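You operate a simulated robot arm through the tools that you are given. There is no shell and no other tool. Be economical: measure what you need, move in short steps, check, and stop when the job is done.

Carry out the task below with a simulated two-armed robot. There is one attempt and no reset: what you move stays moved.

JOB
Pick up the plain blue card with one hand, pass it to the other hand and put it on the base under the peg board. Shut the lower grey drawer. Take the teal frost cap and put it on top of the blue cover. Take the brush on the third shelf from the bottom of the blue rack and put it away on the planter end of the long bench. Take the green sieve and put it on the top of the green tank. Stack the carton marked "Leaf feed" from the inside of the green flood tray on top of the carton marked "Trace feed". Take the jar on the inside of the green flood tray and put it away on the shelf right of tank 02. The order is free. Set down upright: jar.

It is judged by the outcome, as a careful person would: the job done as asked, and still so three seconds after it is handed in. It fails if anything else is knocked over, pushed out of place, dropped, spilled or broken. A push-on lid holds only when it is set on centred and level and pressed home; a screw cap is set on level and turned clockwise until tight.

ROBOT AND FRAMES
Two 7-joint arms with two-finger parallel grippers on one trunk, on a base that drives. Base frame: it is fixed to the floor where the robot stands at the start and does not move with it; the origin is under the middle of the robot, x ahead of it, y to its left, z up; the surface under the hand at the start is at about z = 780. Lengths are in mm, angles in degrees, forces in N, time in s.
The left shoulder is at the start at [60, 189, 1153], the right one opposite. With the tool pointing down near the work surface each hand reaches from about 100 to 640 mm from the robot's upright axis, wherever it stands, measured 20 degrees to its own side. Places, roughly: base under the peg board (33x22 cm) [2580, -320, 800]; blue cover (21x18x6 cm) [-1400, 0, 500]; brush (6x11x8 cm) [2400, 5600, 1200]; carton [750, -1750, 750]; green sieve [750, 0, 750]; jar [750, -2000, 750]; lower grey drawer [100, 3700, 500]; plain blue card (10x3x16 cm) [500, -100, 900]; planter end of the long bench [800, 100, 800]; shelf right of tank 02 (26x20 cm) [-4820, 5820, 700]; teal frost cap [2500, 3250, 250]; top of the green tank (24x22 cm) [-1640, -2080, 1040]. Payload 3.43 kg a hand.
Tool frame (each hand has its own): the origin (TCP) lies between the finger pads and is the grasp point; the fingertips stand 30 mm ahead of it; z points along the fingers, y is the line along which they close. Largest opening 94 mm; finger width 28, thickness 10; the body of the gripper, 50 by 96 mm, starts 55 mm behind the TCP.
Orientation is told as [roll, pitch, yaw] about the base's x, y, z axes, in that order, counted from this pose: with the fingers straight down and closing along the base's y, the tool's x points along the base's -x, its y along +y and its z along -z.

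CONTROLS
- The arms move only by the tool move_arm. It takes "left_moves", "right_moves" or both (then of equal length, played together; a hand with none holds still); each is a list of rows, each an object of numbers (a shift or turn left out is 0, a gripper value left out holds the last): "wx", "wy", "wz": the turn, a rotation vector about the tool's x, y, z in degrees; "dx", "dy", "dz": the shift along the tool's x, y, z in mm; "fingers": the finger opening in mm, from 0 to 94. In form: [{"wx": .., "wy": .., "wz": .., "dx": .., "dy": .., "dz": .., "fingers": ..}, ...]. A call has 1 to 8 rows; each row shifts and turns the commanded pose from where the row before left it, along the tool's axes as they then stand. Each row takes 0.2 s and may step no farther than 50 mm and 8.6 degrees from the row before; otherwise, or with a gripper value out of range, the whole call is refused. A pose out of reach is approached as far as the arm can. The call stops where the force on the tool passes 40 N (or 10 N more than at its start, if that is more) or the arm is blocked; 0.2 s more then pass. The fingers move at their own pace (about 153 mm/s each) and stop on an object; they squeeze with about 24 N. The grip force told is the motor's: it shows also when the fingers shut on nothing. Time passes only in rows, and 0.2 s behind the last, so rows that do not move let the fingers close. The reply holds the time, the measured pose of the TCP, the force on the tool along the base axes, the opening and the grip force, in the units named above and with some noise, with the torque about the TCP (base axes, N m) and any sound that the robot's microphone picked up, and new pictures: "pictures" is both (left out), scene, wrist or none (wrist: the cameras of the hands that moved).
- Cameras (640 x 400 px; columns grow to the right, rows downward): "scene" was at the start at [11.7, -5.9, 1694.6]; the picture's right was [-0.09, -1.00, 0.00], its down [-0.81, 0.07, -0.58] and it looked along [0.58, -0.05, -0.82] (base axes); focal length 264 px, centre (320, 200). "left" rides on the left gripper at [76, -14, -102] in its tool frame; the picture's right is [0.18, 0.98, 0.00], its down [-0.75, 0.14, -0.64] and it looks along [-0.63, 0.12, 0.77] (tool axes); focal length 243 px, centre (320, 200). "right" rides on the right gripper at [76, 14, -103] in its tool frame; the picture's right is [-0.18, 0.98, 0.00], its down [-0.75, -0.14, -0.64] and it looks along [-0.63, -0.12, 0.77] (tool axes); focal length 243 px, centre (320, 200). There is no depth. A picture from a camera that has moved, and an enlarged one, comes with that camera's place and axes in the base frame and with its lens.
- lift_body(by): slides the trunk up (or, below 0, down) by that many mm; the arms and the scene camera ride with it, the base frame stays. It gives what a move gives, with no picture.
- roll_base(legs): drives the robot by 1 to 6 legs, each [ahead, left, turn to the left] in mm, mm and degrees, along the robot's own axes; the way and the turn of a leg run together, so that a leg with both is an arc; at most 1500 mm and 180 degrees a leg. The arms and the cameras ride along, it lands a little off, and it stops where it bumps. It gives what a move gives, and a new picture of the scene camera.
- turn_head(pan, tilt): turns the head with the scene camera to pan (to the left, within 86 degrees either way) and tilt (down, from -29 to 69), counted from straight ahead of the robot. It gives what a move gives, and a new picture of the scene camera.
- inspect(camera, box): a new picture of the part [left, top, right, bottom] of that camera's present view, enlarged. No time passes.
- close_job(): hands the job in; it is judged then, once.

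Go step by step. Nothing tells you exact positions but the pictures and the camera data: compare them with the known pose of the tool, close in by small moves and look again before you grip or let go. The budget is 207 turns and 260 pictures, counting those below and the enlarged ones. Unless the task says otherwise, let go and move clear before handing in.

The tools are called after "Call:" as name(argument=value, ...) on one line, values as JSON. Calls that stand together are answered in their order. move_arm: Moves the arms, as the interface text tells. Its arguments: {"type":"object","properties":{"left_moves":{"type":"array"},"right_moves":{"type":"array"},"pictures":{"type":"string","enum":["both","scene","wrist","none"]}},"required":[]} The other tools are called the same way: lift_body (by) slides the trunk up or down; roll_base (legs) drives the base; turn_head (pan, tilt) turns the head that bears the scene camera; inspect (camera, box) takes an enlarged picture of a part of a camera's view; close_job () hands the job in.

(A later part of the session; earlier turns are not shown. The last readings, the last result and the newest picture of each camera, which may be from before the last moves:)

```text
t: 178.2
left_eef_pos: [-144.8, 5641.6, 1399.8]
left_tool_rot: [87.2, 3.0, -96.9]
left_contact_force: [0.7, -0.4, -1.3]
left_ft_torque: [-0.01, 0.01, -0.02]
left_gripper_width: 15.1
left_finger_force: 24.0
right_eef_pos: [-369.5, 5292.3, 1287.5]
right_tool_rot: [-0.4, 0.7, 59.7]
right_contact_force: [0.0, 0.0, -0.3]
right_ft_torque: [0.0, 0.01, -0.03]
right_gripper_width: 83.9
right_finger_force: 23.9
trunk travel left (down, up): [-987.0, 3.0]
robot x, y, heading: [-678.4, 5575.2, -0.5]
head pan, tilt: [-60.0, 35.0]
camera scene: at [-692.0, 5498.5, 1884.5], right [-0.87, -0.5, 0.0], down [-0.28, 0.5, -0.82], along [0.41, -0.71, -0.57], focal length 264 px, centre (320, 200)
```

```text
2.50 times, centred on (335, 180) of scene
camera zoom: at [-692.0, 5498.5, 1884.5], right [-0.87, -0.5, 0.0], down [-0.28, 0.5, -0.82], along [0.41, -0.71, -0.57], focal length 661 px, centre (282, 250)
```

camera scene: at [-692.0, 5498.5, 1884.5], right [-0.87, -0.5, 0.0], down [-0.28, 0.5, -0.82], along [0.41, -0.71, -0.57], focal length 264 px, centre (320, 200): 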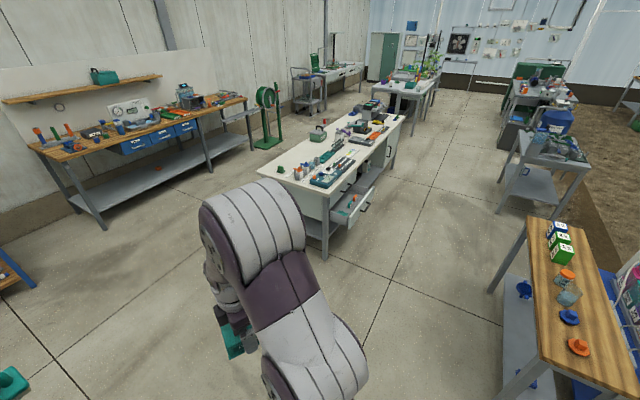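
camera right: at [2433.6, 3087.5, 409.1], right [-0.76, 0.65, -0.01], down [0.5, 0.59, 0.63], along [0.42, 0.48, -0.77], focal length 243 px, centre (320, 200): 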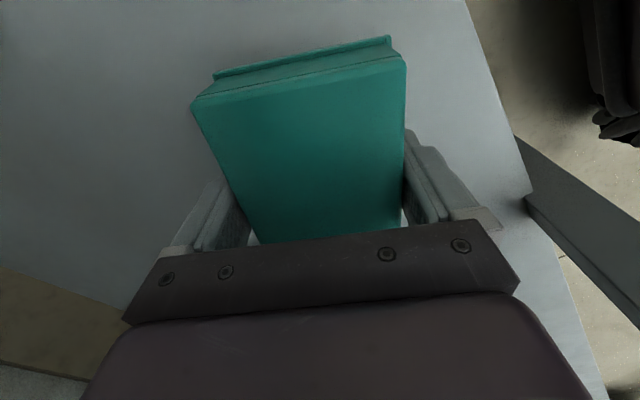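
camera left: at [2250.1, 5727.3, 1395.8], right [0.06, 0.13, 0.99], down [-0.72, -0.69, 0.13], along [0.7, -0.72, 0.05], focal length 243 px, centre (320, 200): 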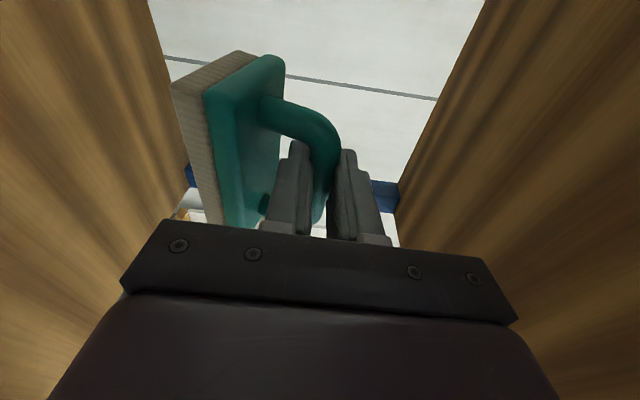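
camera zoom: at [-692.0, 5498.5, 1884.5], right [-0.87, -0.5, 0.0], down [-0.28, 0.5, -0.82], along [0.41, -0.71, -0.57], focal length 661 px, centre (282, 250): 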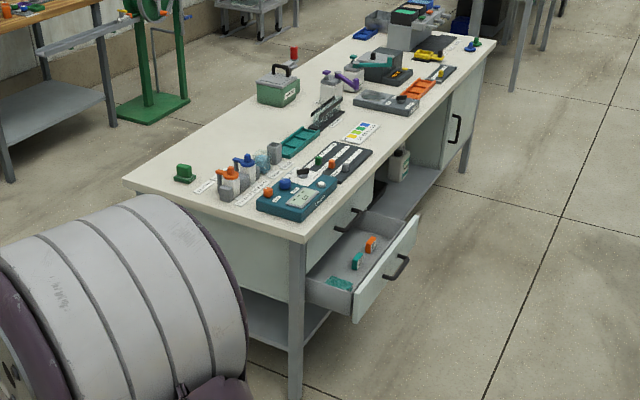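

Call:
roll_base(legs=[[0, -1500, 0.4], [0, -1500, 0], [0, -1500, 0]])

Call:
turn_head(pan=-86, tilt=35)

```text
t: 199.8
left_eef_pos: [-107.1, 1139.5, 1400.1]
left_tool_rot: [87.1, 3.0, -95.4]
left_contact_force: [0.8, 0.9, -0.7]
left_ft_torque: [0.0, 0.03, 0.03]
left_gripper_width: 14.8
left_finger_force: 24.5
right_eef_pos: [-323.1, 784.4, 1286.7]
right_tool_rot: [-0.4, 0.7, 61.1]
right_contact_force: [-0.5, -1.0, -0.8]
right_ft_torque: [0.02, -0.01, -0.03]
right_gripper_width: 84.1
right_finger_force: 24.1
trunk travel left (down, up): [-987.0, 3.0]
robot x, y, heading: [-635.2, 1058.8, 1.5]
head pan, tilt: [-60.0, 35.0]
camera scene: at [-650.4, 982.3, 1884.6], right [-0.86, -0.52, 0.0], down [-0.3, 0.49, -0.82], along [0.42, -0.7, -0.57], focal length 264 px, centre (320, 200)
```

scene: 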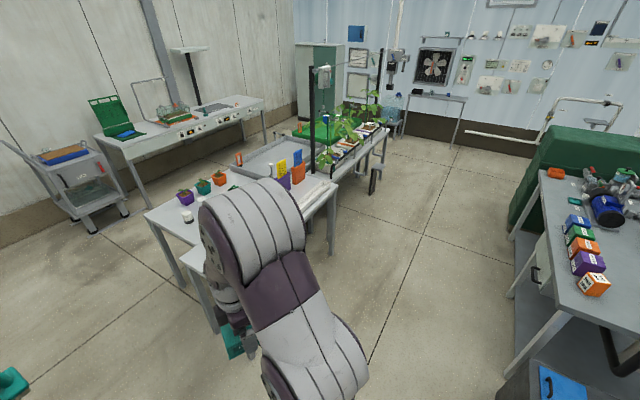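

```text
t: 200.7
left_eef_pos: [-106.4, 1138.7, 1398.7]
left_tool_rot: [87.2, 3.0, -95.5]
left_contact_force: [-0.7, -1.1, -0.7]
left_ft_torque: [0.03, 0.04, 0.03]
left_gripper_width: 14.8
left_finger_force: 24.0
right_eef_pos: [-322.6, 782.8, 1287.2]
right_tool_rot: [-0.4, 0.7, 61.2]
right_contact_force: [0.8, -0.6, -1.4]
right_ft_torque: [-0.01, -0.03, 0.01]
right_gripper_width: 84.1
right_finger_force: 24.1
trunk travel left (down, up): [-987.0, 3.0]
robot x, y, heading: [-633.9, 1057.1, 0.8]
head pan, tilt: [-85.9, 35.0]
camera scene: at [-687.9, 968.8, 1884.5], right [-1.0, -0.09, 0.0], down [-0.05, 0.57, -0.82], along [0.07, -0.82, -0.57], focal length 264 px, centre (320, 200)
```

scene: 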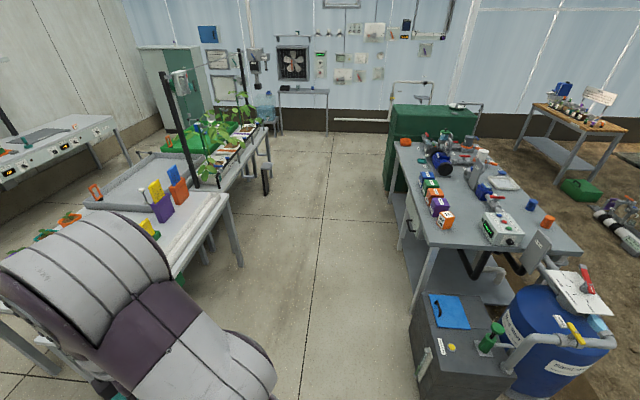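

Call:
inspect(camera="scene", box=[390, 240, 550, 400])

```text
2.50 times, centred on (470, 320) of scene
camera zoom: at [-687.9, 968.8, 1884.5], right [-1.0, -0.09, 0.0], down [-0.05, 0.57, -0.82], along [0.07, -0.82, -0.57], focal length 661 px, centre (-55, -100)
```

zoom: 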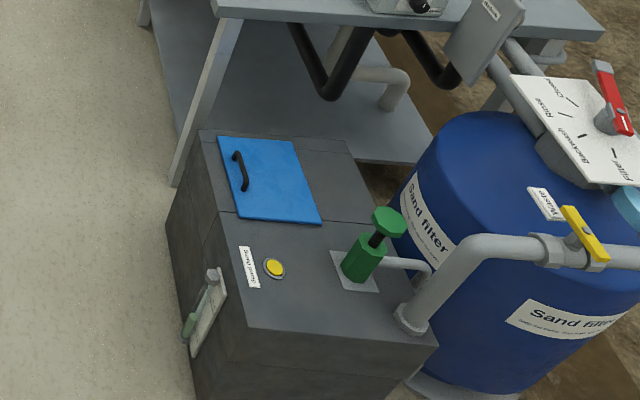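

Call:
roll_base(legs=[[1200, 0, -0.8], [1080, 0, 0], [0, 0, 180], [0, 900, 0]])

Call:
turn_head(pan=0, tilt=45)

```text
t: 223.6
left_eef_pos: [1081.7, 67.2, 1400.0]
left_tool_rot: [87.2, 3.2, 82.6]
left_contact_force: [-0.7, 0.2, -1.1]
left_ft_torque: [0.01, 0.03, 0.04]
left_gripper_width: 15.0
left_finger_force: 23.7
right_eef_pos: [1308.2, 416.0, 1286.7]
right_tool_rot: [-0.4, 0.7, -120.6]
right_contact_force: [-0.6, -0.1, -1.5]
right_ft_torque: [0.01, -0.04, 0.03]
right_gripper_width: 84.0
right_finger_force: 23.6
trunk travel left (down, up): [-987.0, 3.0]
robot x, y, heading: [1612.0, 131.0, 179.3]
head pan, tilt: [-85.9, 35.0]
camera scene: at [1666.1, 219.7, 1884.5], right [1.0, 0.06, 0.0], down [0.03, -0.57, -0.82], along [-0.05, 0.82, -0.57], focal length 264 px, centre (320, 200)
```

scene: 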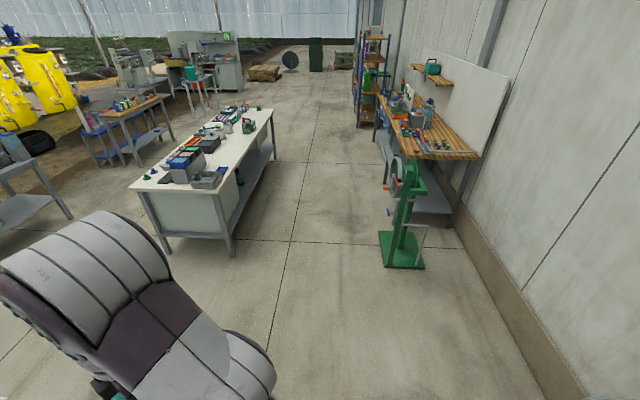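

```text
t: 225.2
left_eef_pos: [1081.0, 66.4, 1400.6]
left_tool_rot: [87.2, 3.0, 82.6]
left_contact_force: [0.1, -0.6, -0.9]
left_ft_torque: [-0.01, -0.01, 0.0]
left_gripper_width: 15.2
left_finger_force: 23.7
right_eef_pos: [1307.6, 414.1, 1285.8]
right_tool_rot: [-0.4, 0.7, -120.7]
right_contact_force: [-0.1, -0.7, -1.0]
right_ft_torque: [-0.03, 0.02, 0.0]
right_gripper_width: 84.1
right_finger_force: 23.4
trunk travel left (down, up): [-987.0, 3.0]
robot x, y, heading: [1612.1, 131.5, 179.4]
head pan, tilt: [0.0, 45.0]
camera scene: at [1590.0, 131.3, 1869.7], right [0.01, 1.0, 0.0], down [0.71, -0.01, -0.71], along [-0.71, 0.01, -0.71], focal length 264 px, centre (320, 200)
```

scene: 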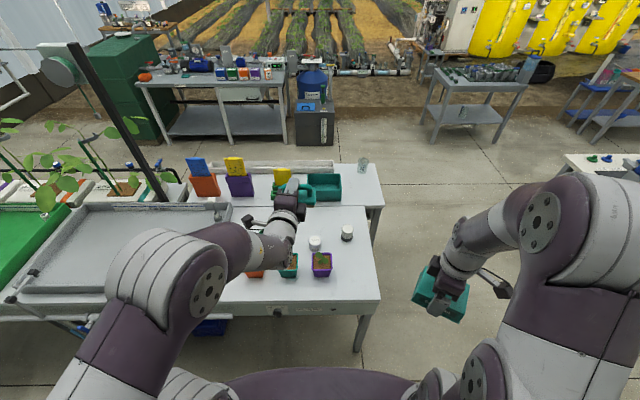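

Call:
roll_base(legs=[[0, 30, 0.6], [270, 0, 0]])

Call:
move_arm(left_moves=[{"wx": 7.6}, {"wx": 7.6}, {"wx": 7.6}, {"wx": 7.6}], pictures="wrist")

```text
t: 227.6
left_eef_pos: [812.2, 36.1, 1402.0]
left_tool_rot: [87.2, 3.1, 82.8]
left_contact_force: [0.3, 0.6, -1.9]
left_ft_torque: [-0.05, 0.0, -0.03]
left_gripper_width: 15.0
left_finger_force: 24.1
right_eef_pos: [1038.2, 384.3, 1288.7]
right_tool_rot: [-0.6, 0.7, -120.5]
right_contact_force: [0.2, -0.3, -1.2]
right_ft_torque: [0.0, 0.03, -0.02]
right_gripper_width: 84.1
right_finger_force: 23.7
trunk travel left (down, up): [-987.0, 3.0]
robot x, y, heading: [1340.1, 105.9, 179.7]
head pan, tilt: [0.0, 45.0]
camera scene: at [1321.9, 101.7, 1869.8], right [0.01, 1.0, 0.0], down [0.71, -0.01, -0.71], along [-0.71, 0.01, -0.71], focal length 264 px, centre (320, 200)
```

scene: 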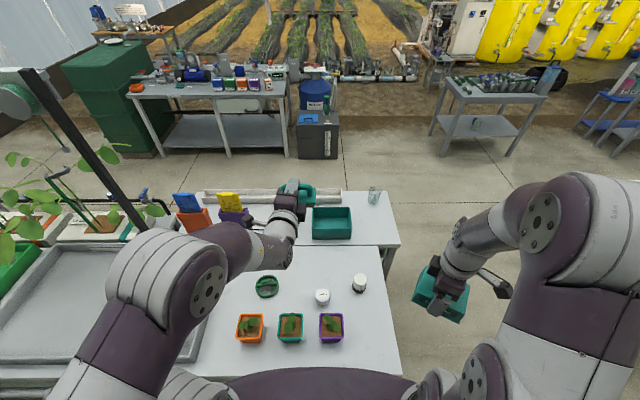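

```text
t: 228.6
left_eef_pos: [808.0, 37.4, 1400.6]
left_tool_rot: [56.7, 2.9, 82.8]
left_contact_force: [-0.7, -0.5, -1.5]
left_ft_torque: [-0.01, 0.02, -0.01]
left_gripper_width: 14.9
left_finger_force: 23.6
right_eef_pos: [1035.5, 385.3, 1286.3]
right_tool_rot: [-0.4, 0.6, -120.5]
right_contact_force: [0.8, -0.6, 0.2]
right_ft_torque: [0.0, 0.02, -0.02]
right_gripper_width: 84.1
right_finger_force: 23.9
trunk travel left (down, up): [-987.0, 3.0]
robot x, y, heading: [1338.8, 102.2, 179.4]
head pan, tilt: [0.0, 45.0]
camera left: at [893.4, -47.7, 1447.1], right [-0.55, -0.07, 0.83], down [0.55, 0.71, 0.43], along [-0.62, 0.7, -0.36], focal length 243 px, centre (320, 200)
```

left: 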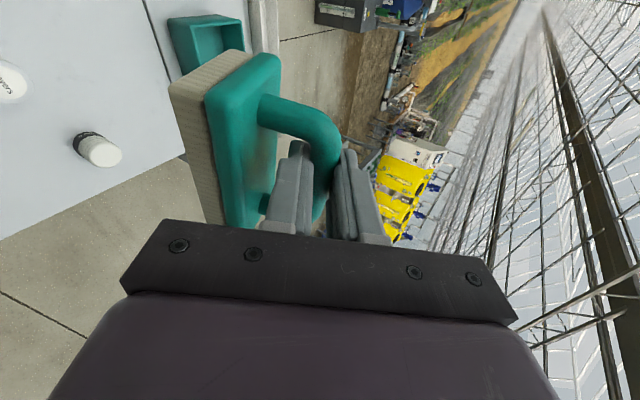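

Call:
move_arm(left_moves=[{"dz": 30, "dy": 19.6}, {"dz": 30, "dy": 19.6}, {"dz": 30, "dy": 19.6}, {}], right_moves=[{"dz": -40}, {"dz": -40}, {"dz": -40}, {"dz": -40}], pictures="none")

Call:
lift_body(by=-380)

Call:
turn_head(pan=0, tilt=50)

```text
t: 229.6
left_eef_pos: [704.3, 49.5, 1402.1]
left_tool_rot: [56.8, 3.0, 82.7]
left_contact_force: [0.6, 0.1, -1.4]
left_ft_torque: [0.03, 0.02, 0.01]
left_gripper_width: 14.7
left_finger_force: 23.9
right_eef_pos: [1037.0, 383.6, 1405.9]
right_tool_rot: [-0.3, 0.7, -120.5]
right_contact_force: [0.1, -1.0, -0.9]
right_ft_torque: [-0.03, 0.01, 0.01]
right_gripper_width: 83.8
right_finger_force: 24.3
right hand out of reach, approached as far as the arm can: row 3, 4
trunk travel left (down, up): [-987.0, 3.0]
robot x, y, heading: [1340.9, 102.8, 179.4]
head pan, tilt: [0.0, 45.0]
```

```text
t: 233.2
left_eef_pos: [706.0, 49.8, 1021.5]
left_tool_rot: [56.8, 3.0, 82.8]
left_contact_force: [-0.3, -0.2, -1.1]
left_ft_torque: [0.0, 0.0, 0.04]
left_gripper_width: 15.1
left_finger_force: 23.6
right_eef_pos: [1036.3, 384.2, 1024.5]
right_tool_rot: [-0.5, 0.7, -120.6]
right_contact_force: [0.8, -0.3, -0.3]
right_ft_torque: [-0.03, -0.01, 0.04]
right_gripper_width: 84.1
right_finger_force: 23.8
trunk travel left (down, up): [-607.0, 383.0]
robot x, y, heading: [1345.4, 101.9, 179.2]
head pan, tilt: [0.0, 45.0]
```

```text
t: 233.9
left_eef_pos: [704.8, 49.8, 1021.6]
left_tool_rot: [56.7, 3.0, 82.8]
left_contact_force: [0.9, 0.3, -1.8]
left_ft_torque: [-0.01, 0.04, 0.01]
left_gripper_width: 15.0
left_finger_force: 24.5
right_eef_pos: [1037.5, 383.9, 1024.7]
right_tool_rot: [-0.4, 0.7, -120.5]
right_contact_force: [0.8, -0.2, -0.9]
right_ft_torque: [0.0, -0.01, 0.05]
right_gripper_width: 84.3
right_finger_force: 24.3
trunk travel left (down, up): [-607.0, 383.0]
robot x, y, heading: [1340.4, 100.2, 179.5]
head pan, tilt: [0.0, 50.0]
camera scene: at [1323.1, 102.6, 1482.8], right [0.01, 1.0, 0.0], down [0.77, -0.01, -0.64], along [-0.64, 0.01, -0.77], focal length 264 px, centre (320, 200)
```

scene: 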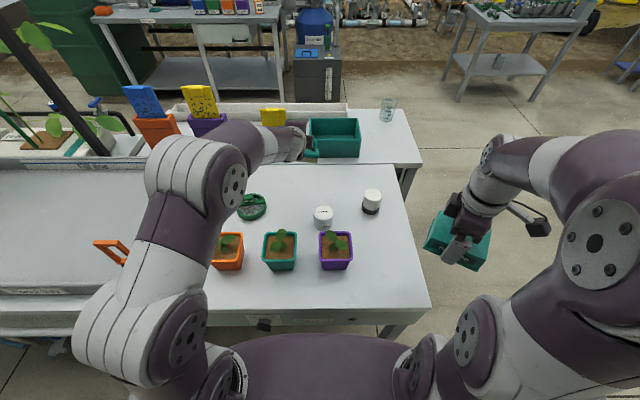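

Call:
lift_body(by=-100)

Call:
inspect(camera="scene", box=[200, 90, 420, 230])

Call:
inspect(camera="left", box=[0, 0, 640, 400])

```text
t: 235.2
left_eef_pos: [704.9, 50.0, 921.2]
left_tool_rot: [56.8, 3.0, 82.8]
left_contact_force: [0.1, -0.7, -2.0]
left_ft_torque: [-0.03, 0.03, -0.01]
left_gripper_width: 15.1
left_finger_force: 23.9
right_eef_pos: [1036.6, 383.2, 926.5]
right_tool_rot: [-0.5, 0.7, -120.5]
right_contact_force: [0.8, -0.3, -0.7]
right_ft_torque: [0.0, 0.0, -0.01]
right_gripper_width: 84.2
right_finger_force: 23.9
trunk travel left (down, up): [-507.0, 483.0]
robot x, y, heading: [1345.7, 105.1, 179.5]
head pan, tilt: [0.0, 50.0]
```

```text
2.86 times, centred on (310, 160) of scene
camera zoom: at [1323.3, 102.5, 1382.8], right [0.01, 1.0, 0.0], down [0.77, -0.01, -0.64], along [-0.64, 0.01, -0.77], focal length 756 px, centre (349, 314)
```

zoom: 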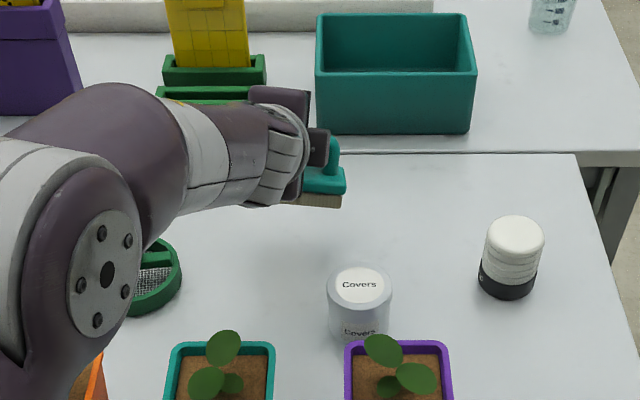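

```text
1.00 times, centred on (320, 200) of left (not enlarged: the box is as wide or as high as the picture)
camera zoom: at [790.1, -35.7, 967.9], right [-0.55, -0.07, 0.83], down [0.55, 0.71, 0.43], along [-0.62, 0.7, -0.35], focal length 243 px, centre (320, 200)
```

zoom: 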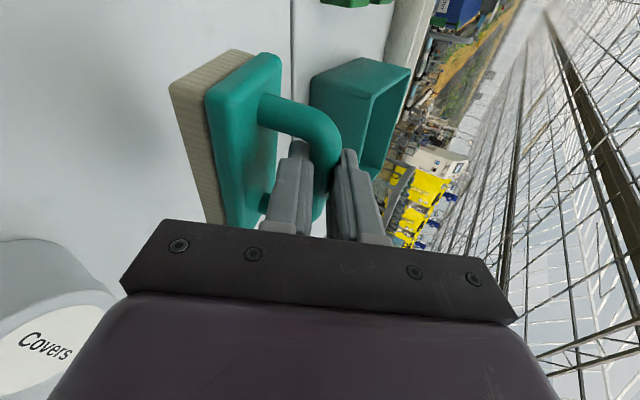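

Call:
move_arm(left_moves=[{"dz": 8.2, "dy": -12.6}, {"dz": 8.2, "dy": -12.6}, {"dz": 2.7, "dy": -4.2}, {"dz": 2.7, "dy": -4.2}], pictures="none")

Call:
inspect(camera="scene", box=[260, 120, 360, 190])

```text
t: 236.2
left_eef_pos: [705.3, 47.8, 880.5]
left_tool_rot: [56.6, 3.1, 82.8]
left_contact_force: [-0.2, 0.4, -1.3]
left_ft_torque: [0.0, 0.0, -0.01]
left_gripper_width: 14.9
left_finger_force: 24.9
right_eef_pos: [1036.8, 383.7, 924.2]
right_tool_rot: [-0.4, 0.7, -120.5]
right_contact_force: [0.4, -0.7, -1.2]
right_ft_torque: [0.07, 0.01, -0.02]
right_gripper_width: 84.1
right_finger_force: 23.7
trunk travel left (down, up): [-507.0, 483.0]
robot x, y, heading: [1341.3, 101.3, 179.5]
head pan, tilt: [0.0, 50.0]
```

```text
5.71 times, centred on (310, 155) of scene
camera zoom: at [1323.1, 102.5, 1382.8], right [0.01, 1.0, 0.0], down [0.77, -0.01, -0.64], along [-0.64, 0.01, -0.77], focal length 1511 px, centre (377, 457)
```

zoom: 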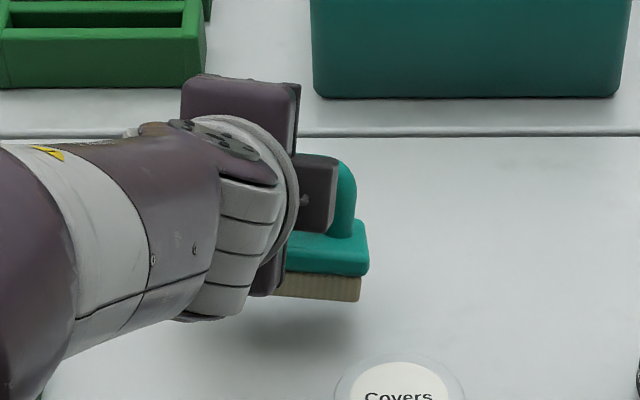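

Call:
move_arm(left_moves=[{"dz": 2.7, "dy": -4.2}, {"dz": 2.7, "dy": -4.2}, {"dz": 1.6, "dy": -2.5}], pictures="none")

```text
t: 237.0
left_eef_pos: [705.5, 47.3, 868.8]
left_tool_rot: [56.8, 3.0, 82.8]
left_contact_force: [-1.2, -0.7, -1.7]
left_ft_torque: [0.0, -0.04, -0.02]
left_gripper_width: 14.9
left_finger_force: 24.4
right_eef_pos: [1036.9, 383.4, 924.8]
right_tool_rot: [-0.4, 0.7, -120.5]
right_contact_force: [-0.5, -0.9, -0.9]
right_ft_torque: [-0.01, -0.03, 0.01]
right_gripper_width: 84.0
right_finger_force: 24.6
trunk travel left (down, up): [-507.0, 483.0]
robot x, y, heading: [1341.7, 104.0, 179.3]
head pan, tilt: [0.0, 50.0]
```

Call:
move_arm(left_moves=[{"dz": 2.2, "dy": -3.4}, {"dz": 2.2, "dy": -3.4}, {"dz": 2.2, "dy": -3.4}], pictures="wrist")

```text
t: 237.8
left_eef_pos: [706.3, 47.0, 862.8]
left_tool_rot: [57.4, 2.9, 83.0]
left_contact_force: [0.7, -5.8, 24.9]
left_ft_torque: [0.8, 0.41, 0.05]
left_gripper_width: 15.1
left_finger_force: 24.1
right_eef_pos: [1039.9, 383.4, 927.3]
right_tool_rot: [-0.6, 0.7, -120.5]
right_contact_force: [-0.4, 0.0, -0.6]
right_ft_torque: [0.02, 0.02, -0.03]
right_gripper_width: 84.3
right_finger_force: 23.5
trunk travel left (down, up): [-507.0, 483.0]
robot x, y, heading: [1339.3, 99.8, 179.2]
head pan, tilt: [0.0, 50.0]
camera left: at [791.6, -39.6, 907.6], right [-0.54, -0.08, 0.84], down [0.56, 0.71, 0.43], along [-0.63, 0.7, -0.35], focal length 243 px, centre (320, 200)
```

left: 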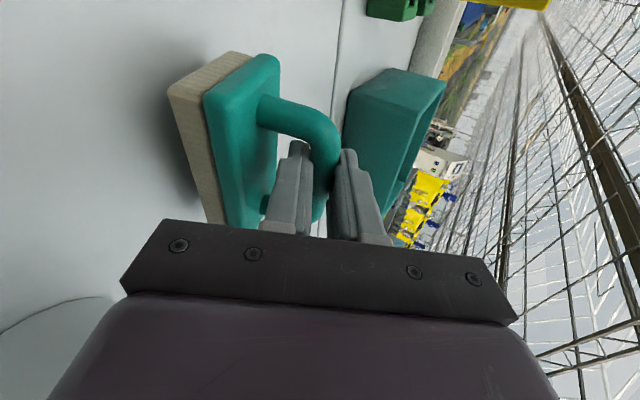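

Call:
move_arm(left_moves=[{"dy": 2, "fingers": 24}, {"fingers": 30}, {"dz": -15}, {"dz": -20}, {"dz": -25}, {"dz": -25}], pictures="both")

```text
t: 239.2
left_eef_pos: [776.4, 39.7, 902.1]
left_tool_rot: [56.7, 3.0, 82.7]
left_contact_force: [-0.7, 1.1, -1.1]
left_ft_torque: [-0.01, -0.05, 0.03]
left_gripper_width: 29.9
left_finger_force: 0.0
right_eef_pos: [1038.3, 384.1, 924.6]
right_tool_rot: [-0.5, 0.7, -120.4]
right_contact_force: [0.3, -1.0, -0.9]
right_ft_torque: [0.0, 0.0, 0.0]
right_gripper_width: 84.2
right_finger_force: 23.9
trunk travel left (down, up): [-507.0, 483.0]
robot x, y, heading: [1344.3, 102.2, 179.2]
head pan, tilt: [0.0, 50.0]
camera scene: at [1324.1, 102.5, 1382.8], right [0.01, 1.0, 0.0], down [0.77, -0.01, -0.64], along [-0.64, 0.01, -0.77], focal length 264 px, centre (320, 200)
camera left: at [860.6, -46.2, 949.6], right [-0.55, -0.07, 0.83], down [0.55, 0.71, 0.43], along [-0.62, 0.7, -0.35], focal length 243 px, centre (320, 200)
```

scene: 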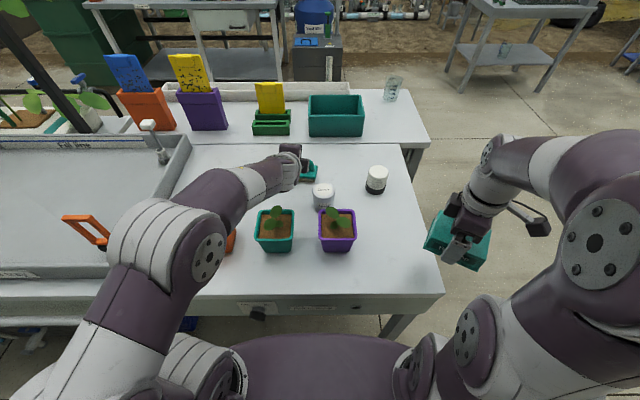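
left: 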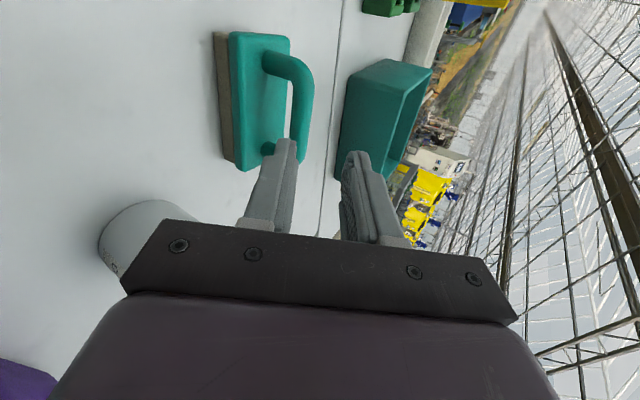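

Call:
move_arm(left_moves=[{"dy": 33, "dz": -22}, {"dy": 33, "dz": -22}, {"dy": 33, "dz": -22}, {"dy": 33, "dz": -22, "fingers": 94}, {"wx": 8.2, "dx": 25}, {"wx": 8.2, "dx": 25}, {"wx": 8.2, "dx": 25}, {"wx": 8.2, "dx": 25}], pictures="none")

Call:
move_arm(left_moves=[{"wx": 8, "dx": 25}, {"wx": 8, "dx": 25}, {"wx": 8}], pictures="both")

```text
t: 241.0
left_eef_pos: [780.5, -49.0, 1033.1]
left_tool_rot: [25.9, 3.0, 82.7]
left_contact_force: [0.3, -0.5, 0.2]
left_ft_torque: [-0.03, -0.01, 0.01]
left_gripper_width: 94.1
left_finger_force: 0.0
left hand out of reach, approached as far as the arm can: row 8
right_eef_pos: [1036.3, 384.8, 925.6]
right_tool_rot: [-0.5, 0.7, -120.5]
right_contact_force: [-0.1, 0.3, -1.3]
right_ft_torque: [0.0, 0.04, -0.02]
right_gripper_width: 84.0
right_finger_force: 24.2
trunk travel left (down, up): [-507.0, 483.0]
robot x, y, heading: [1340.9, 102.3, 179.2]
head pan, tilt: [0.0, 50.0]
```

```text
t: 241.8
left_eef_pos: [859.9, -103.3, 876.9]
left_tool_rot: [0.7, 3.1, 82.8]
left_contact_force: [-0.8, 0.7, -0.8]
left_ft_torque: [0.04, 0.0, 0.04]
left_gripper_width: 93.9
left_finger_force: 0.0
left hand out of reach, approached as far as the arm can: row 1, 2, 3
right_eef_pos: [1036.6, 383.9, 924.7]
right_tool_rot: [-0.4, 0.7, -120.5]
right_contact_force: [-0.3, 0.4, -1.1]
right_ft_torque: [0.0, -0.05, -0.05]
right_gripper_width: 84.1
right_finger_force: 24.0
trunk travel left (down, up): [-507.0, 483.0]
robot x, y, heading: [1341.8, 102.8, 179.3]
head pan, tilt: [0.0, 50.0]
camera scene: at [1322.0, 102.4, 1382.8], right [0.01, 1.0, 0.0], down [0.77, -0.01, -0.64], along [-0.64, 0.01, -0.77], focal length 264 px, centre (320, 200)
camera left: at [867.3, -175.3, 981.9], right [-1.0, -0.06, 0.02], down [-0.03, 0.8, 0.6], along [-0.05, 0.6, -0.8], focal length 243 px, centre (320, 200)
```

scene: 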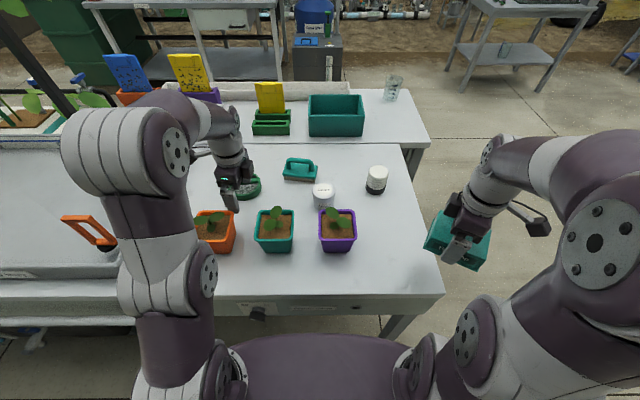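
left: 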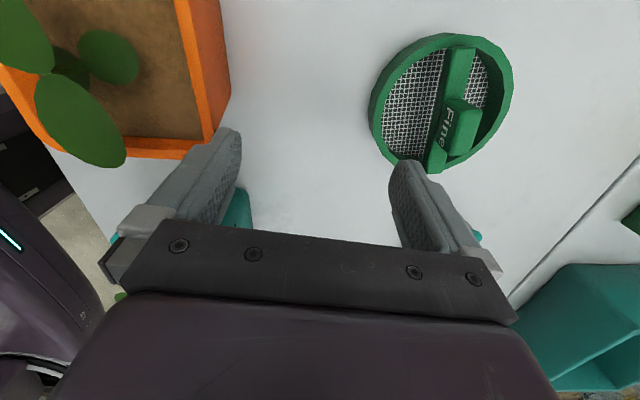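

Call:
lift_body(by=260)

Call:
move_arm(left_moves=[{"wz": -8, "dy": 30}, {"wz": -8, "dy": 30}, {"dy": 37, "dx": 18}, {"dz": 40}, {"dz": 40}, {"dz": 40}], pictures="wrist")

```text
t: 244.5
left_eef_pos: [860.1, -104.0, 1138.3]
left_tool_rot: [0.9, 3.1, 82.8]
left_contact_force: [0.0, 0.1, 0.7]
left_ft_torque: [0.0, 0.03, 0.0]
left_gripper_width: 94.0
left_finger_force: 0.1
right_eef_pos: [1037.1, 385.0, 1185.3]
right_tool_rot: [-0.6, 0.7, -120.5]
right_contact_force: [-0.1, 0.5, -0.7]
right_ft_torque: [-0.04, 0.0, 0.01]
right_gripper_width: 84.1
right_finger_force: 24.3
trunk travel left (down, up): [-767.0, 223.0]
robot x, y, heading: [1342.1, 99.8, 179.1]
head pan, tilt: [0.0, 50.0]
```

```text
t: 245.9
left_eef_pos: [800.8, -131.1, 976.6]
left_tool_rot: [1.6, 2.8, 98.9]
left_contact_force: [-0.1, -0.6, -0.4]
left_ft_torque: [0.0, 0.02, 0.0]
left_gripper_width: 93.7
left_finger_force: 0.1
left hand out of reach, approached as far as the arm can: row 1, 2, 3
right_eef_pos: [1036.4, 383.5, 1186.0]
right_tool_rot: [-0.4, 0.8, -120.5]
right_contact_force: [0.2, -0.4, -0.3]
right_ft_torque: [0.0, -0.01, -0.01]
right_gripper_width: 84.3
right_finger_force: 23.6
trunk travel left (down, up): [-767.0, 223.0]
robot x, y, heading: [1340.5, 100.6, 179.7]
head pan, tilt: [0.0, 50.0]
camera left: at [830.5, -199.7, 1079.3], right [-0.94, -0.33, 0.04], down [-0.24, 0.76, 0.61], along [-0.23, 0.57, -0.79], focal length 243 px, centre (320, 200)
```

left: 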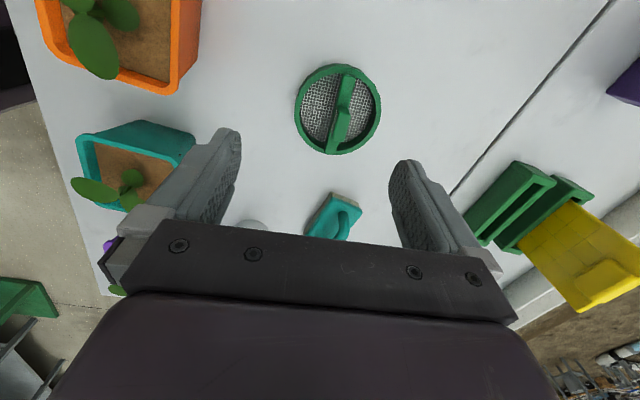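

Call:
move_arm(left_moves=[{"dy": 32, "dx": -10}, {"dz": 45}, {"dz": 45, "fingers": 70}], pictures="wrist")

```text
t: 246.7
left_eef_pos: [765.8, -128.2, 886.0]
left_tool_rot: [1.7, 2.8, 98.8]
left_contact_force: [0.5, -0.1, -0.9]
left_ft_torque: [-0.02, 0.0, 0.02]
left_gripper_width: 70.2
left_finger_force: 0.0
right_eef_pos: [1035.3, 383.6, 1185.6]
right_tool_rot: [-0.3, 0.7, -120.5]
right_contact_force: [-0.9, 1.4, -0.7]
right_ft_torque: [0.02, -0.01, 0.01]
right_gripper_width: 83.9
right_finger_force: 24.2
trunk travel left (down, up): [-767.0, 223.0]
robot x, y, heading: [1339.1, 101.6, 179.4]
head pan, tilt: [0.0, 50.0]
camera left: at [794.4, -196.1, 990.4], right [-0.94, -0.33, 0.04], down [-0.24, 0.76, 0.61], along [-0.23, 0.56, -0.79], focal length 243 px, centre (320, 200)
```

left: 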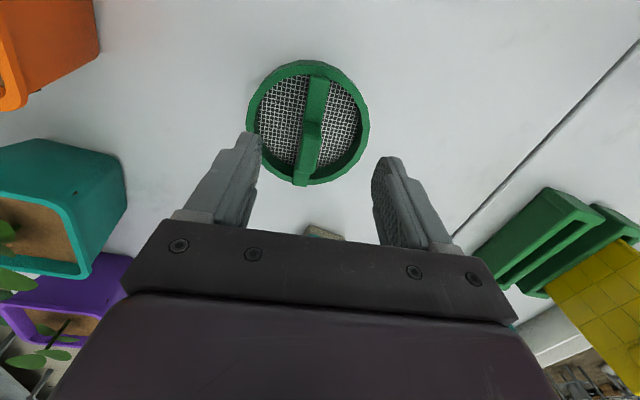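

Call:
inspect(camera="left", box=[220, 40, 420, 200])

```text
2.50 times, centred on (320, 120) of left
camera zoom: at [794.4, -196.1, 990.4], right [-0.94, -0.33, 0.04], down [-0.24, 0.76, 0.61], along [-0.23, 0.56, -0.79], focal length 606 px, centre (320, 400)
```

zoom: 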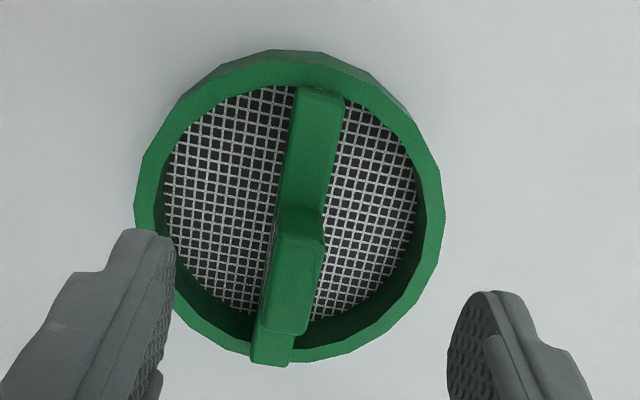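

Call:
move_arm(left_moves=[{"dy": -3.4, "dx": -8.6, "fingers": 56}, {"dz": 25}, {"dz": 20}], pictures="wrist")

```text
t: 247.5
left_eef_pos: [768.7, -124.5, 840.7]
left_tool_rot: [1.8, 2.8, 98.8]
left_contact_force: [-0.1, -0.2, -0.4]
left_ft_torque: [0.0, -0.01, 0.02]
left_gripper_width: 56.2
left_finger_force: 0.1
right_eef_pos: [1036.6, 383.1, 1185.9]
right_tool_rot: [-0.5, 0.7, -120.5]
right_contact_force: [-0.7, 0.0, -0.5]
right_ft_torque: [-0.02, 0.03, 0.03]
right_gripper_width: 84.2
right_finger_force: 23.4
trunk travel left (down, up): [-767.0, 223.0]
robot x, y, heading: [1344.6, 99.9, 179.3]
head pan, tilt: [0.0, 50.0]
camera left: at [797.4, -192.1, 945.4], right [-0.94, -0.33, 0.04], down [-0.24, 0.76, 0.61], along [-0.23, 0.56, -0.79], focal length 243 px, centre (320, 200)
```

left: 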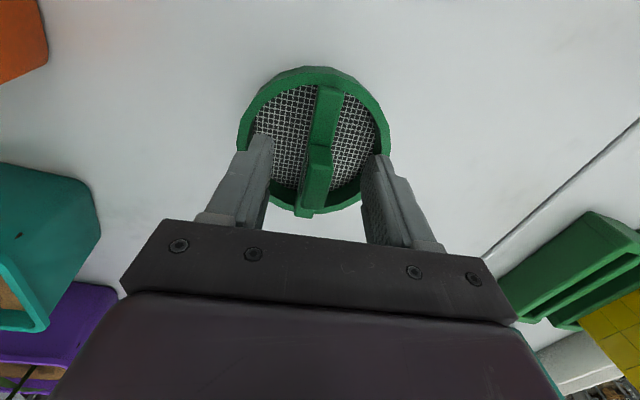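

Call:
move_arm(left_moves=[{"dx": -4, "fingers": 46}, {"dz": 7}, {"dz": 6}, {"fingers": 0}, {"fingers": 0}, {"fingers": 0}], pictures="wrist")

```text
t: 248.6
left_eef_pos: [765.8, -121.3, 835.2]
left_tool_rot: [2.2, 2.7, 98.9]
left_contact_force: [3.1, 0.0, 16.9]
left_ft_torque: [0.45, -0.66, -0.02]
left_gripper_width: 18.0
left_finger_force: 23.8
right_eef_pos: [1039.4, 384.6, 1185.7]
right_tool_rot: [-0.5, 0.6, -120.5]
right_contact_force: [0.6, 0.3, -0.7]
right_ft_torque: [-0.03, -0.01, -0.04]
right_gripper_width: 84.2
right_finger_force: 24.1
trunk travel left (down, up): [-767.0, 223.0]
robot x, y, heading: [1338.5, 103.1, 179.3]
head pan, tilt: [0.0, 50.0]
stopped in row 5 (left hand): the force on the tool passed its limit at 44 N (the readings are from after the stop); the commanded pose is now the measured one
camera left: at [795.7, -187.8, 938.3], right [-0.94, -0.33, 0.05], down [-0.24, 0.76, 0.61], along [-0.24, 0.56, -0.79], focal length 243 px, centre (320, 200)
```

left: 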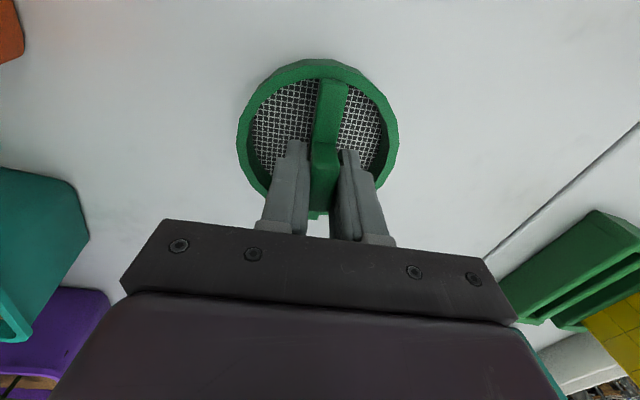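

Call:
move_arm(left_moves=[{"dz": -10, "fingers": 0}, {"dz": -30}, {"dz": -40}, {"dz": -40}], pictures="wrist")

```text
t: 249.6
left_eef_pos: [768.2, -113.1, 951.0]
left_tool_rot: [2.0, 2.7, 99.0]
left_contact_force: [0.4, 0.1, -0.4]
left_ft_torque: [0.02, 0.03, -0.01]
left_gripper_width: 17.7
left_finger_force: 24.5
right_eef_pos: [1038.8, 384.2, 1186.2]
right_tool_rot: [-0.5, 0.7, -120.5]
right_contact_force: [0.0, -0.5, -0.5]
right_ft_torque: [0.0, 0.04, -0.03]
right_gripper_width: 83.8
right_finger_force: 24.3
trunk travel left (down, up): [-767.0, 223.0]
robot x, y, heading: [1341.8, 102.2, 179.2]
head pan, tilt: [0.0, 50.0]
camera left: at [798.2, -181.6, 1055.5], right [-0.94, -0.33, 0.04], down [-0.24, 0.76, 0.61], along [-0.24, 0.56, -0.79], focal length 243 px, centre (320, 200)
```

left: 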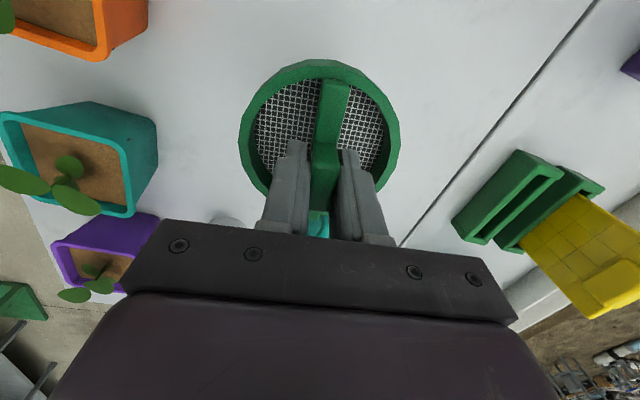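

Call:
lift_body(by=160)

Call:
roll_base(legs=[[-300, 0, 0.7], [0, -970, 0], [1150, 0, 0], [1150, 0, 0], [0, 1190, 0]])

Call:
turn_head(pan=0, tilt=50)

```text
t: 251.4
left_eef_pos: [766.8, -113.2, 1111.8]
left_tool_rot: [2.0, 2.7, 98.9]
left_contact_force: [0.6, 0.3, 0.0]
left_ft_torque: [0.03, 0.0, -0.02]
left_gripper_width: 17.8
left_finger_force: 23.7
right_eef_pos: [1037.1, 383.7, 1345.4]
right_tool_rot: [-0.4, 0.8, -120.6]
right_contact_force: [0.0, 0.3, -0.8]
right_ft_torque: [0.05, 0.03, 0.01]
right_gripper_width: 84.2
right_finger_force: 23.9
trunk travel left (down, up): [-927.0, 63.0]
robot x, y, heading: [1341.2, 101.8, 179.4]
head pan, tilt: [0.0, 50.0]
```

```text
t: 274.6
left_eef_pos: [-1226.7, -291.2, 1111.8]
left_tool_rot: [2.0, 2.6, 99.3]
left_contact_force: [-0.3, -0.2, -0.6]
left_ft_torque: [0.03, 0.0, -0.01]
left_gripper_width: 17.7
left_finger_force: 24.1
right_eef_pos: [-960.8, 207.6, 1345.5]
right_tool_rot: [-0.4, 0.6, -120.1]
right_contact_force: [0.2, 0.7, -1.5]
right_ft_torque: [-0.02, -0.01, 0.0]
right_gripper_width: 84.2
right_finger_force: 23.7
trunk travel left (down, up): [-927.0, 63.0]
robot x, y, heading: [-653.7, -68.7, 179.8]
head pan, tilt: [0.0, 50.0]
camera scene: at [-673.0, -70.3, 1802.8], right [0.0, 1.0, 0.0], down [0.77, 0.0, -0.64], along [-0.64, 0.0, -0.77], focal length 264 px, centre (320, 200)
```

scene: 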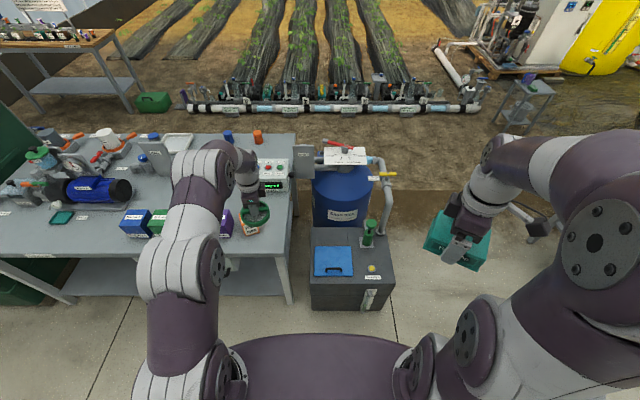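

```text
t: 275.2
left_eef_pos: [-1226.5, -290.9, 1112.0]
left_tool_rot: [2.0, 2.6, 99.3]
left_contact_force: [-0.4, -0.7, -0.4]
left_ft_torque: [0.01, 0.02, -0.01]
left_gripper_width: 17.7
left_finger_force: 24.1
right_eef_pos: [-961.1, 209.0, 1345.2]
right_tool_rot: [-0.4, 0.7, -120.2]
right_contact_force: [-0.1, -0.6, -1.2]
right_ft_torque: [0.02, 0.04, -0.01]
right_gripper_width: 84.1
right_finger_force: 24.3
trunk travel left (down, up): [-927.0, 63.0]
robot x, y, heading: [-652.0, -71.4, 179.7]
head pan, tilt: [0.0, 50.0]
camera scene: at [-673.0, -70.8, 1802.8], right [0.0, 1.0, 0.0], down [0.77, 0.0, -0.64], along [-0.64, 0.0, -0.77], focal length 264 px, centre (320, 200)
```

scene: 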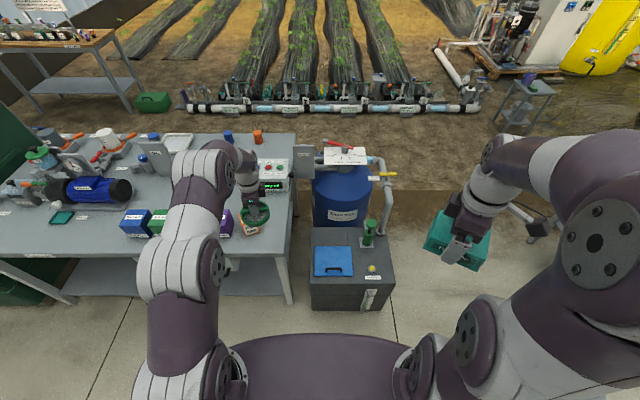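

Call:
inspect(camera="scene", box=[280, 210, 420, 310])

```text
4.00 times, centred on (350, 260) of scene
camera zoom: at [-673.0, -70.8, 1802.8], right [0.0, 1.0, 0.0], down [0.77, 0.0, -0.64], along [-0.64, 0.0, -0.77], focal length 1058 px, centre (200, -40)
```

zoom: 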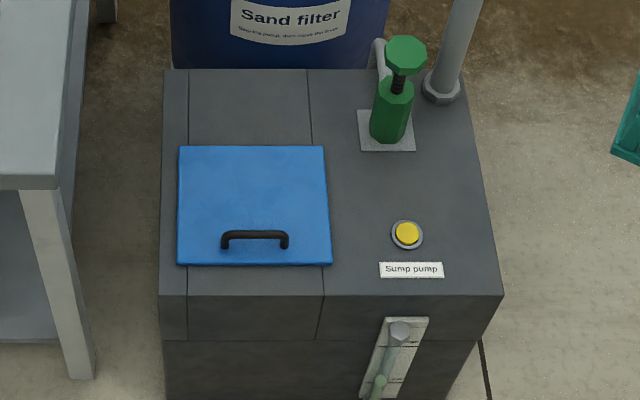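

Call:
move_arm(left_moves=[{"dy": -45, "dz": -15}, {"dy": -45, "dz": -15}, {"dy": -45, "dz": -15}, {"dz": -15}], right_moves=[{"wz": -7.5}, {"wz": -7.5}, {"wz": -7.5}, {"wz": -7.5}], pictures="none")

Call:
roll_base(legs=[[215, 70, 0.3]])

Call:
lift_body(by=-190)

```text
t: 276.2
left_eef_pos: [-1091.2, -266.5, 1165.4]
left_tool_rot: [2.0, 2.7, 99.3]
left_contact_force: [0.3, -1.4, -0.4]
left_ft_torque: [0.01, -0.03, -0.03]
left_gripper_width: 17.6
left_finger_force: 24.0
right_eef_pos: [-960.4, 208.3, 1345.7]
right_tool_rot: [-0.1, 0.8, -89.9]
right_contact_force: [-0.2, -0.2, -1.3]
right_ft_torque: [0.01, 0.03, -0.03]
right_gripper_width: 83.9
right_finger_force: 23.7
trunk travel left (down, up): [-927.0, 63.0]
robot x, y, heading: [-656.0, -70.3, 179.8]
head pan, tilt: [0.0, 50.0]
```

```text
t: 277.9
left_eef_pos: [-1300.8, -339.6, 1166.7]
left_tool_rot: [2.1, 2.7, 99.7]
left_contact_force: [0.1, -0.1, 0.0]
left_ft_torque: [-0.03, -0.02, 0.01]
left_gripper_width: 17.5
left_finger_force: 24.2
right_eef_pos: [-1173.0, 133.9, 1346.0]
right_tool_rot: [-0.2, 0.8, -89.6]
right_contact_force: [0.4, -0.3, 0.6]
right_ft_torque: [-0.03, 0.02, -0.01]
right_gripper_width: 84.2
right_finger_force: 24.0
trunk travel left (down, up): [-927.0, 63.0]
robot x, y, heading: [-868.3, -145.8, -179.7]
head pan, tilt: [0.0, 50.0]
camera scene: at [-882.9, -141.4, 1802.9], right [-0.01, 1.0, 0.0], down [0.76, 0.0, -0.64], along [-0.64, 0.0, -0.76], focal length 264 px, centre (320, 200)
```

scene: 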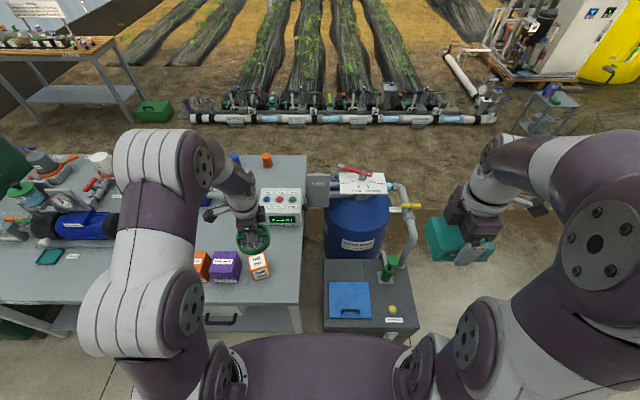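

```text
t: 279.9
left_eef_pos: [-1303.8, -341.0, 975.2]
left_tool_rot: [2.0, 2.7, 99.8]
left_contact_force: [-0.2, -0.8, -0.6]
left_ft_torque: [0.01, 0.0, 0.0]
left_gripper_width: 17.7
left_finger_force: 23.7
right_eef_pos: [-1176.2, 133.5, 1154.7]
right_tool_rot: [-0.1, 0.7, -89.6]
right_contact_force: [0.4, 0.5, -1.1]
right_ft_torque: [-0.04, 0.0, 0.0]
right_gripper_width: 83.9
right_finger_force: 24.6
trunk travel left (down, up): [-737.0, 253.0]
robot x, y, heading: [-870.2, -142.5, -179.6]
head pan, tilt: [0.0, 50.0]
```

Call:
move_arm(right_moves=[{"dy": -30, "dx": -32}, {"dy": -35, "dx": -34}, {"dy": -35, "dx": -34}, {"dy": -35, "dx": -33}, {"dz": 48}, {"dz": 48}, {"dz": 48}, {"dz": 48}], pictures="none")

Call:
move_arm(right_moves=[{"dz": 48}, {"dz": 48}, {"dz": 48}, {"dz": 48, "dy": -18}, {"dz": 40, "dy": -18}, {"dz": 40, "dy": -18}], pictures="both")

```text
t: 281.8
left_eef_pos: [-1304.7, -339.6, 975.6]
left_tool_rot: [1.9, 2.7, 99.7]
left_contact_force: [0.5, -0.3, -0.1]
left_ft_torque: [-0.06, -0.02, -0.02]
left_gripper_width: 17.7
left_finger_force: 23.9
right_eef_pos: [-1302.8, 5.2, 935.1]
right_tool_rot: [-0.1, 0.9, -89.6]
right_contact_force: [-0.1, 0.6, -1.5]
right_ft_torque: [-0.03, 0.01, -0.01]
right_gripper_width: 84.1
right_finger_force: 23.7
right hand out of reach, approached as far as the arm can: row 2, 3, 4
trunk travel left (down, up): [-737.0, 253.0]
robot x, y, heading: [-865.8, -141.8, -179.8]
head pan, tilt: [0.0, 50.0]
```

```text
refused: row 4 steps farther than a row can; nothing moved
```

Call:
move_arm(right_moves=[{"dz": 46}, {"dz": 46}, {"dz": 46}, {"dz": 45, "dy": -15}, {"dz": 45, "dy": -15}, {"dz": 45, "dy": -15}, {"dz": 45, "dy": -15}], pictures="both")

```text
t: 283.4
left_eef_pos: [-1304.1, -340.8, 975.5]
left_tool_rot: [2.0, 2.6, 99.9]
left_contact_force: [0.1, 0.1, -0.8]
left_ft_torque: [0.02, -0.01, -0.03]
left_gripper_width: 17.7
left_finger_force: 24.4
right_eef_pos: [-1363.3, 10.9, 615.2]
right_tool_rot: [0.0, 0.8, -89.6]
right_contact_force: [-0.7, 0.4, -0.8]
right_ft_torque: [-0.02, -0.01, -0.01]
right_gripper_width: 84.0
right_finger_force: 24.2
trunk travel left (down, up): [-737.0, 253.0]
robot x, y, heading: [-864.2, -145.8, -179.7]
head pan, tilt: [0.0, 50.0]
camera scene: at [-887.2, -142.0, 1612.9], right [-0.01, 1.0, 0.0], down [0.77, 0.0, -0.64], along [-0.64, 0.0, -0.77], focal length 264 px, centre (320, 200)
camera right: at [-1347.7, 84.3, 719.9], right [0.98, -0.18, 0.0], down [-0.14, -0.76, 0.63], along [-0.11, -0.62, -0.78], focal length 243 px, centre (320, 200)
```

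scene: 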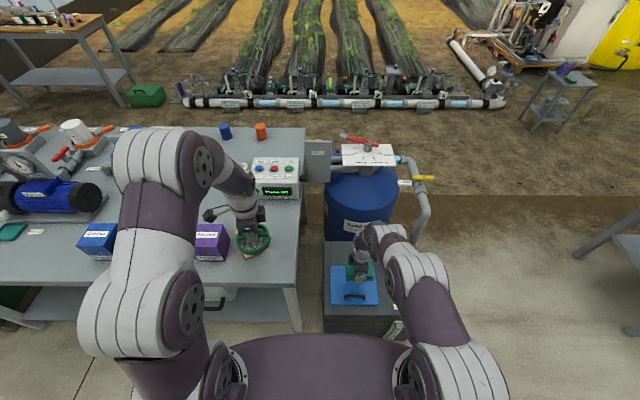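
right: 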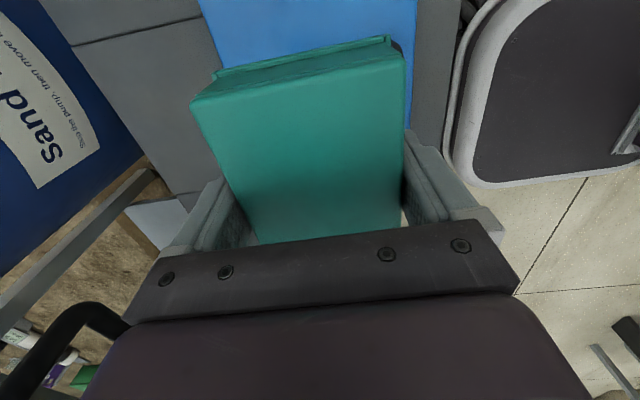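

Call:
inspect(camera="scene", box=[310, 220, 430, 320])

```text
4.00 times, centred on (370, 270) of scene
camera zoom: at [-887.2, -142.0, 1612.9], right [-0.01, 1.0, 0.0], down [0.77, 0.0, -0.64], along [-0.64, 0.0, -0.77], focal length 1058 px, centre (120, -80)
```

zoom: 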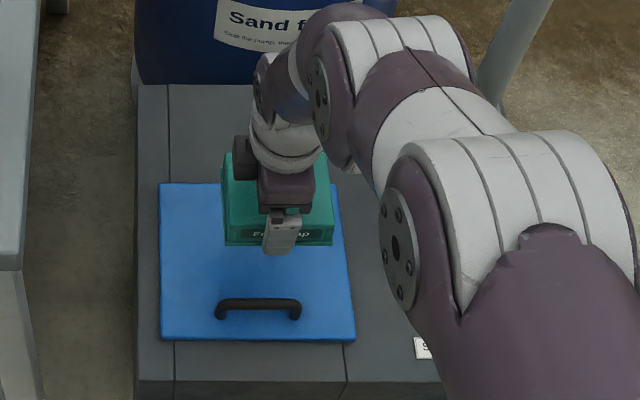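

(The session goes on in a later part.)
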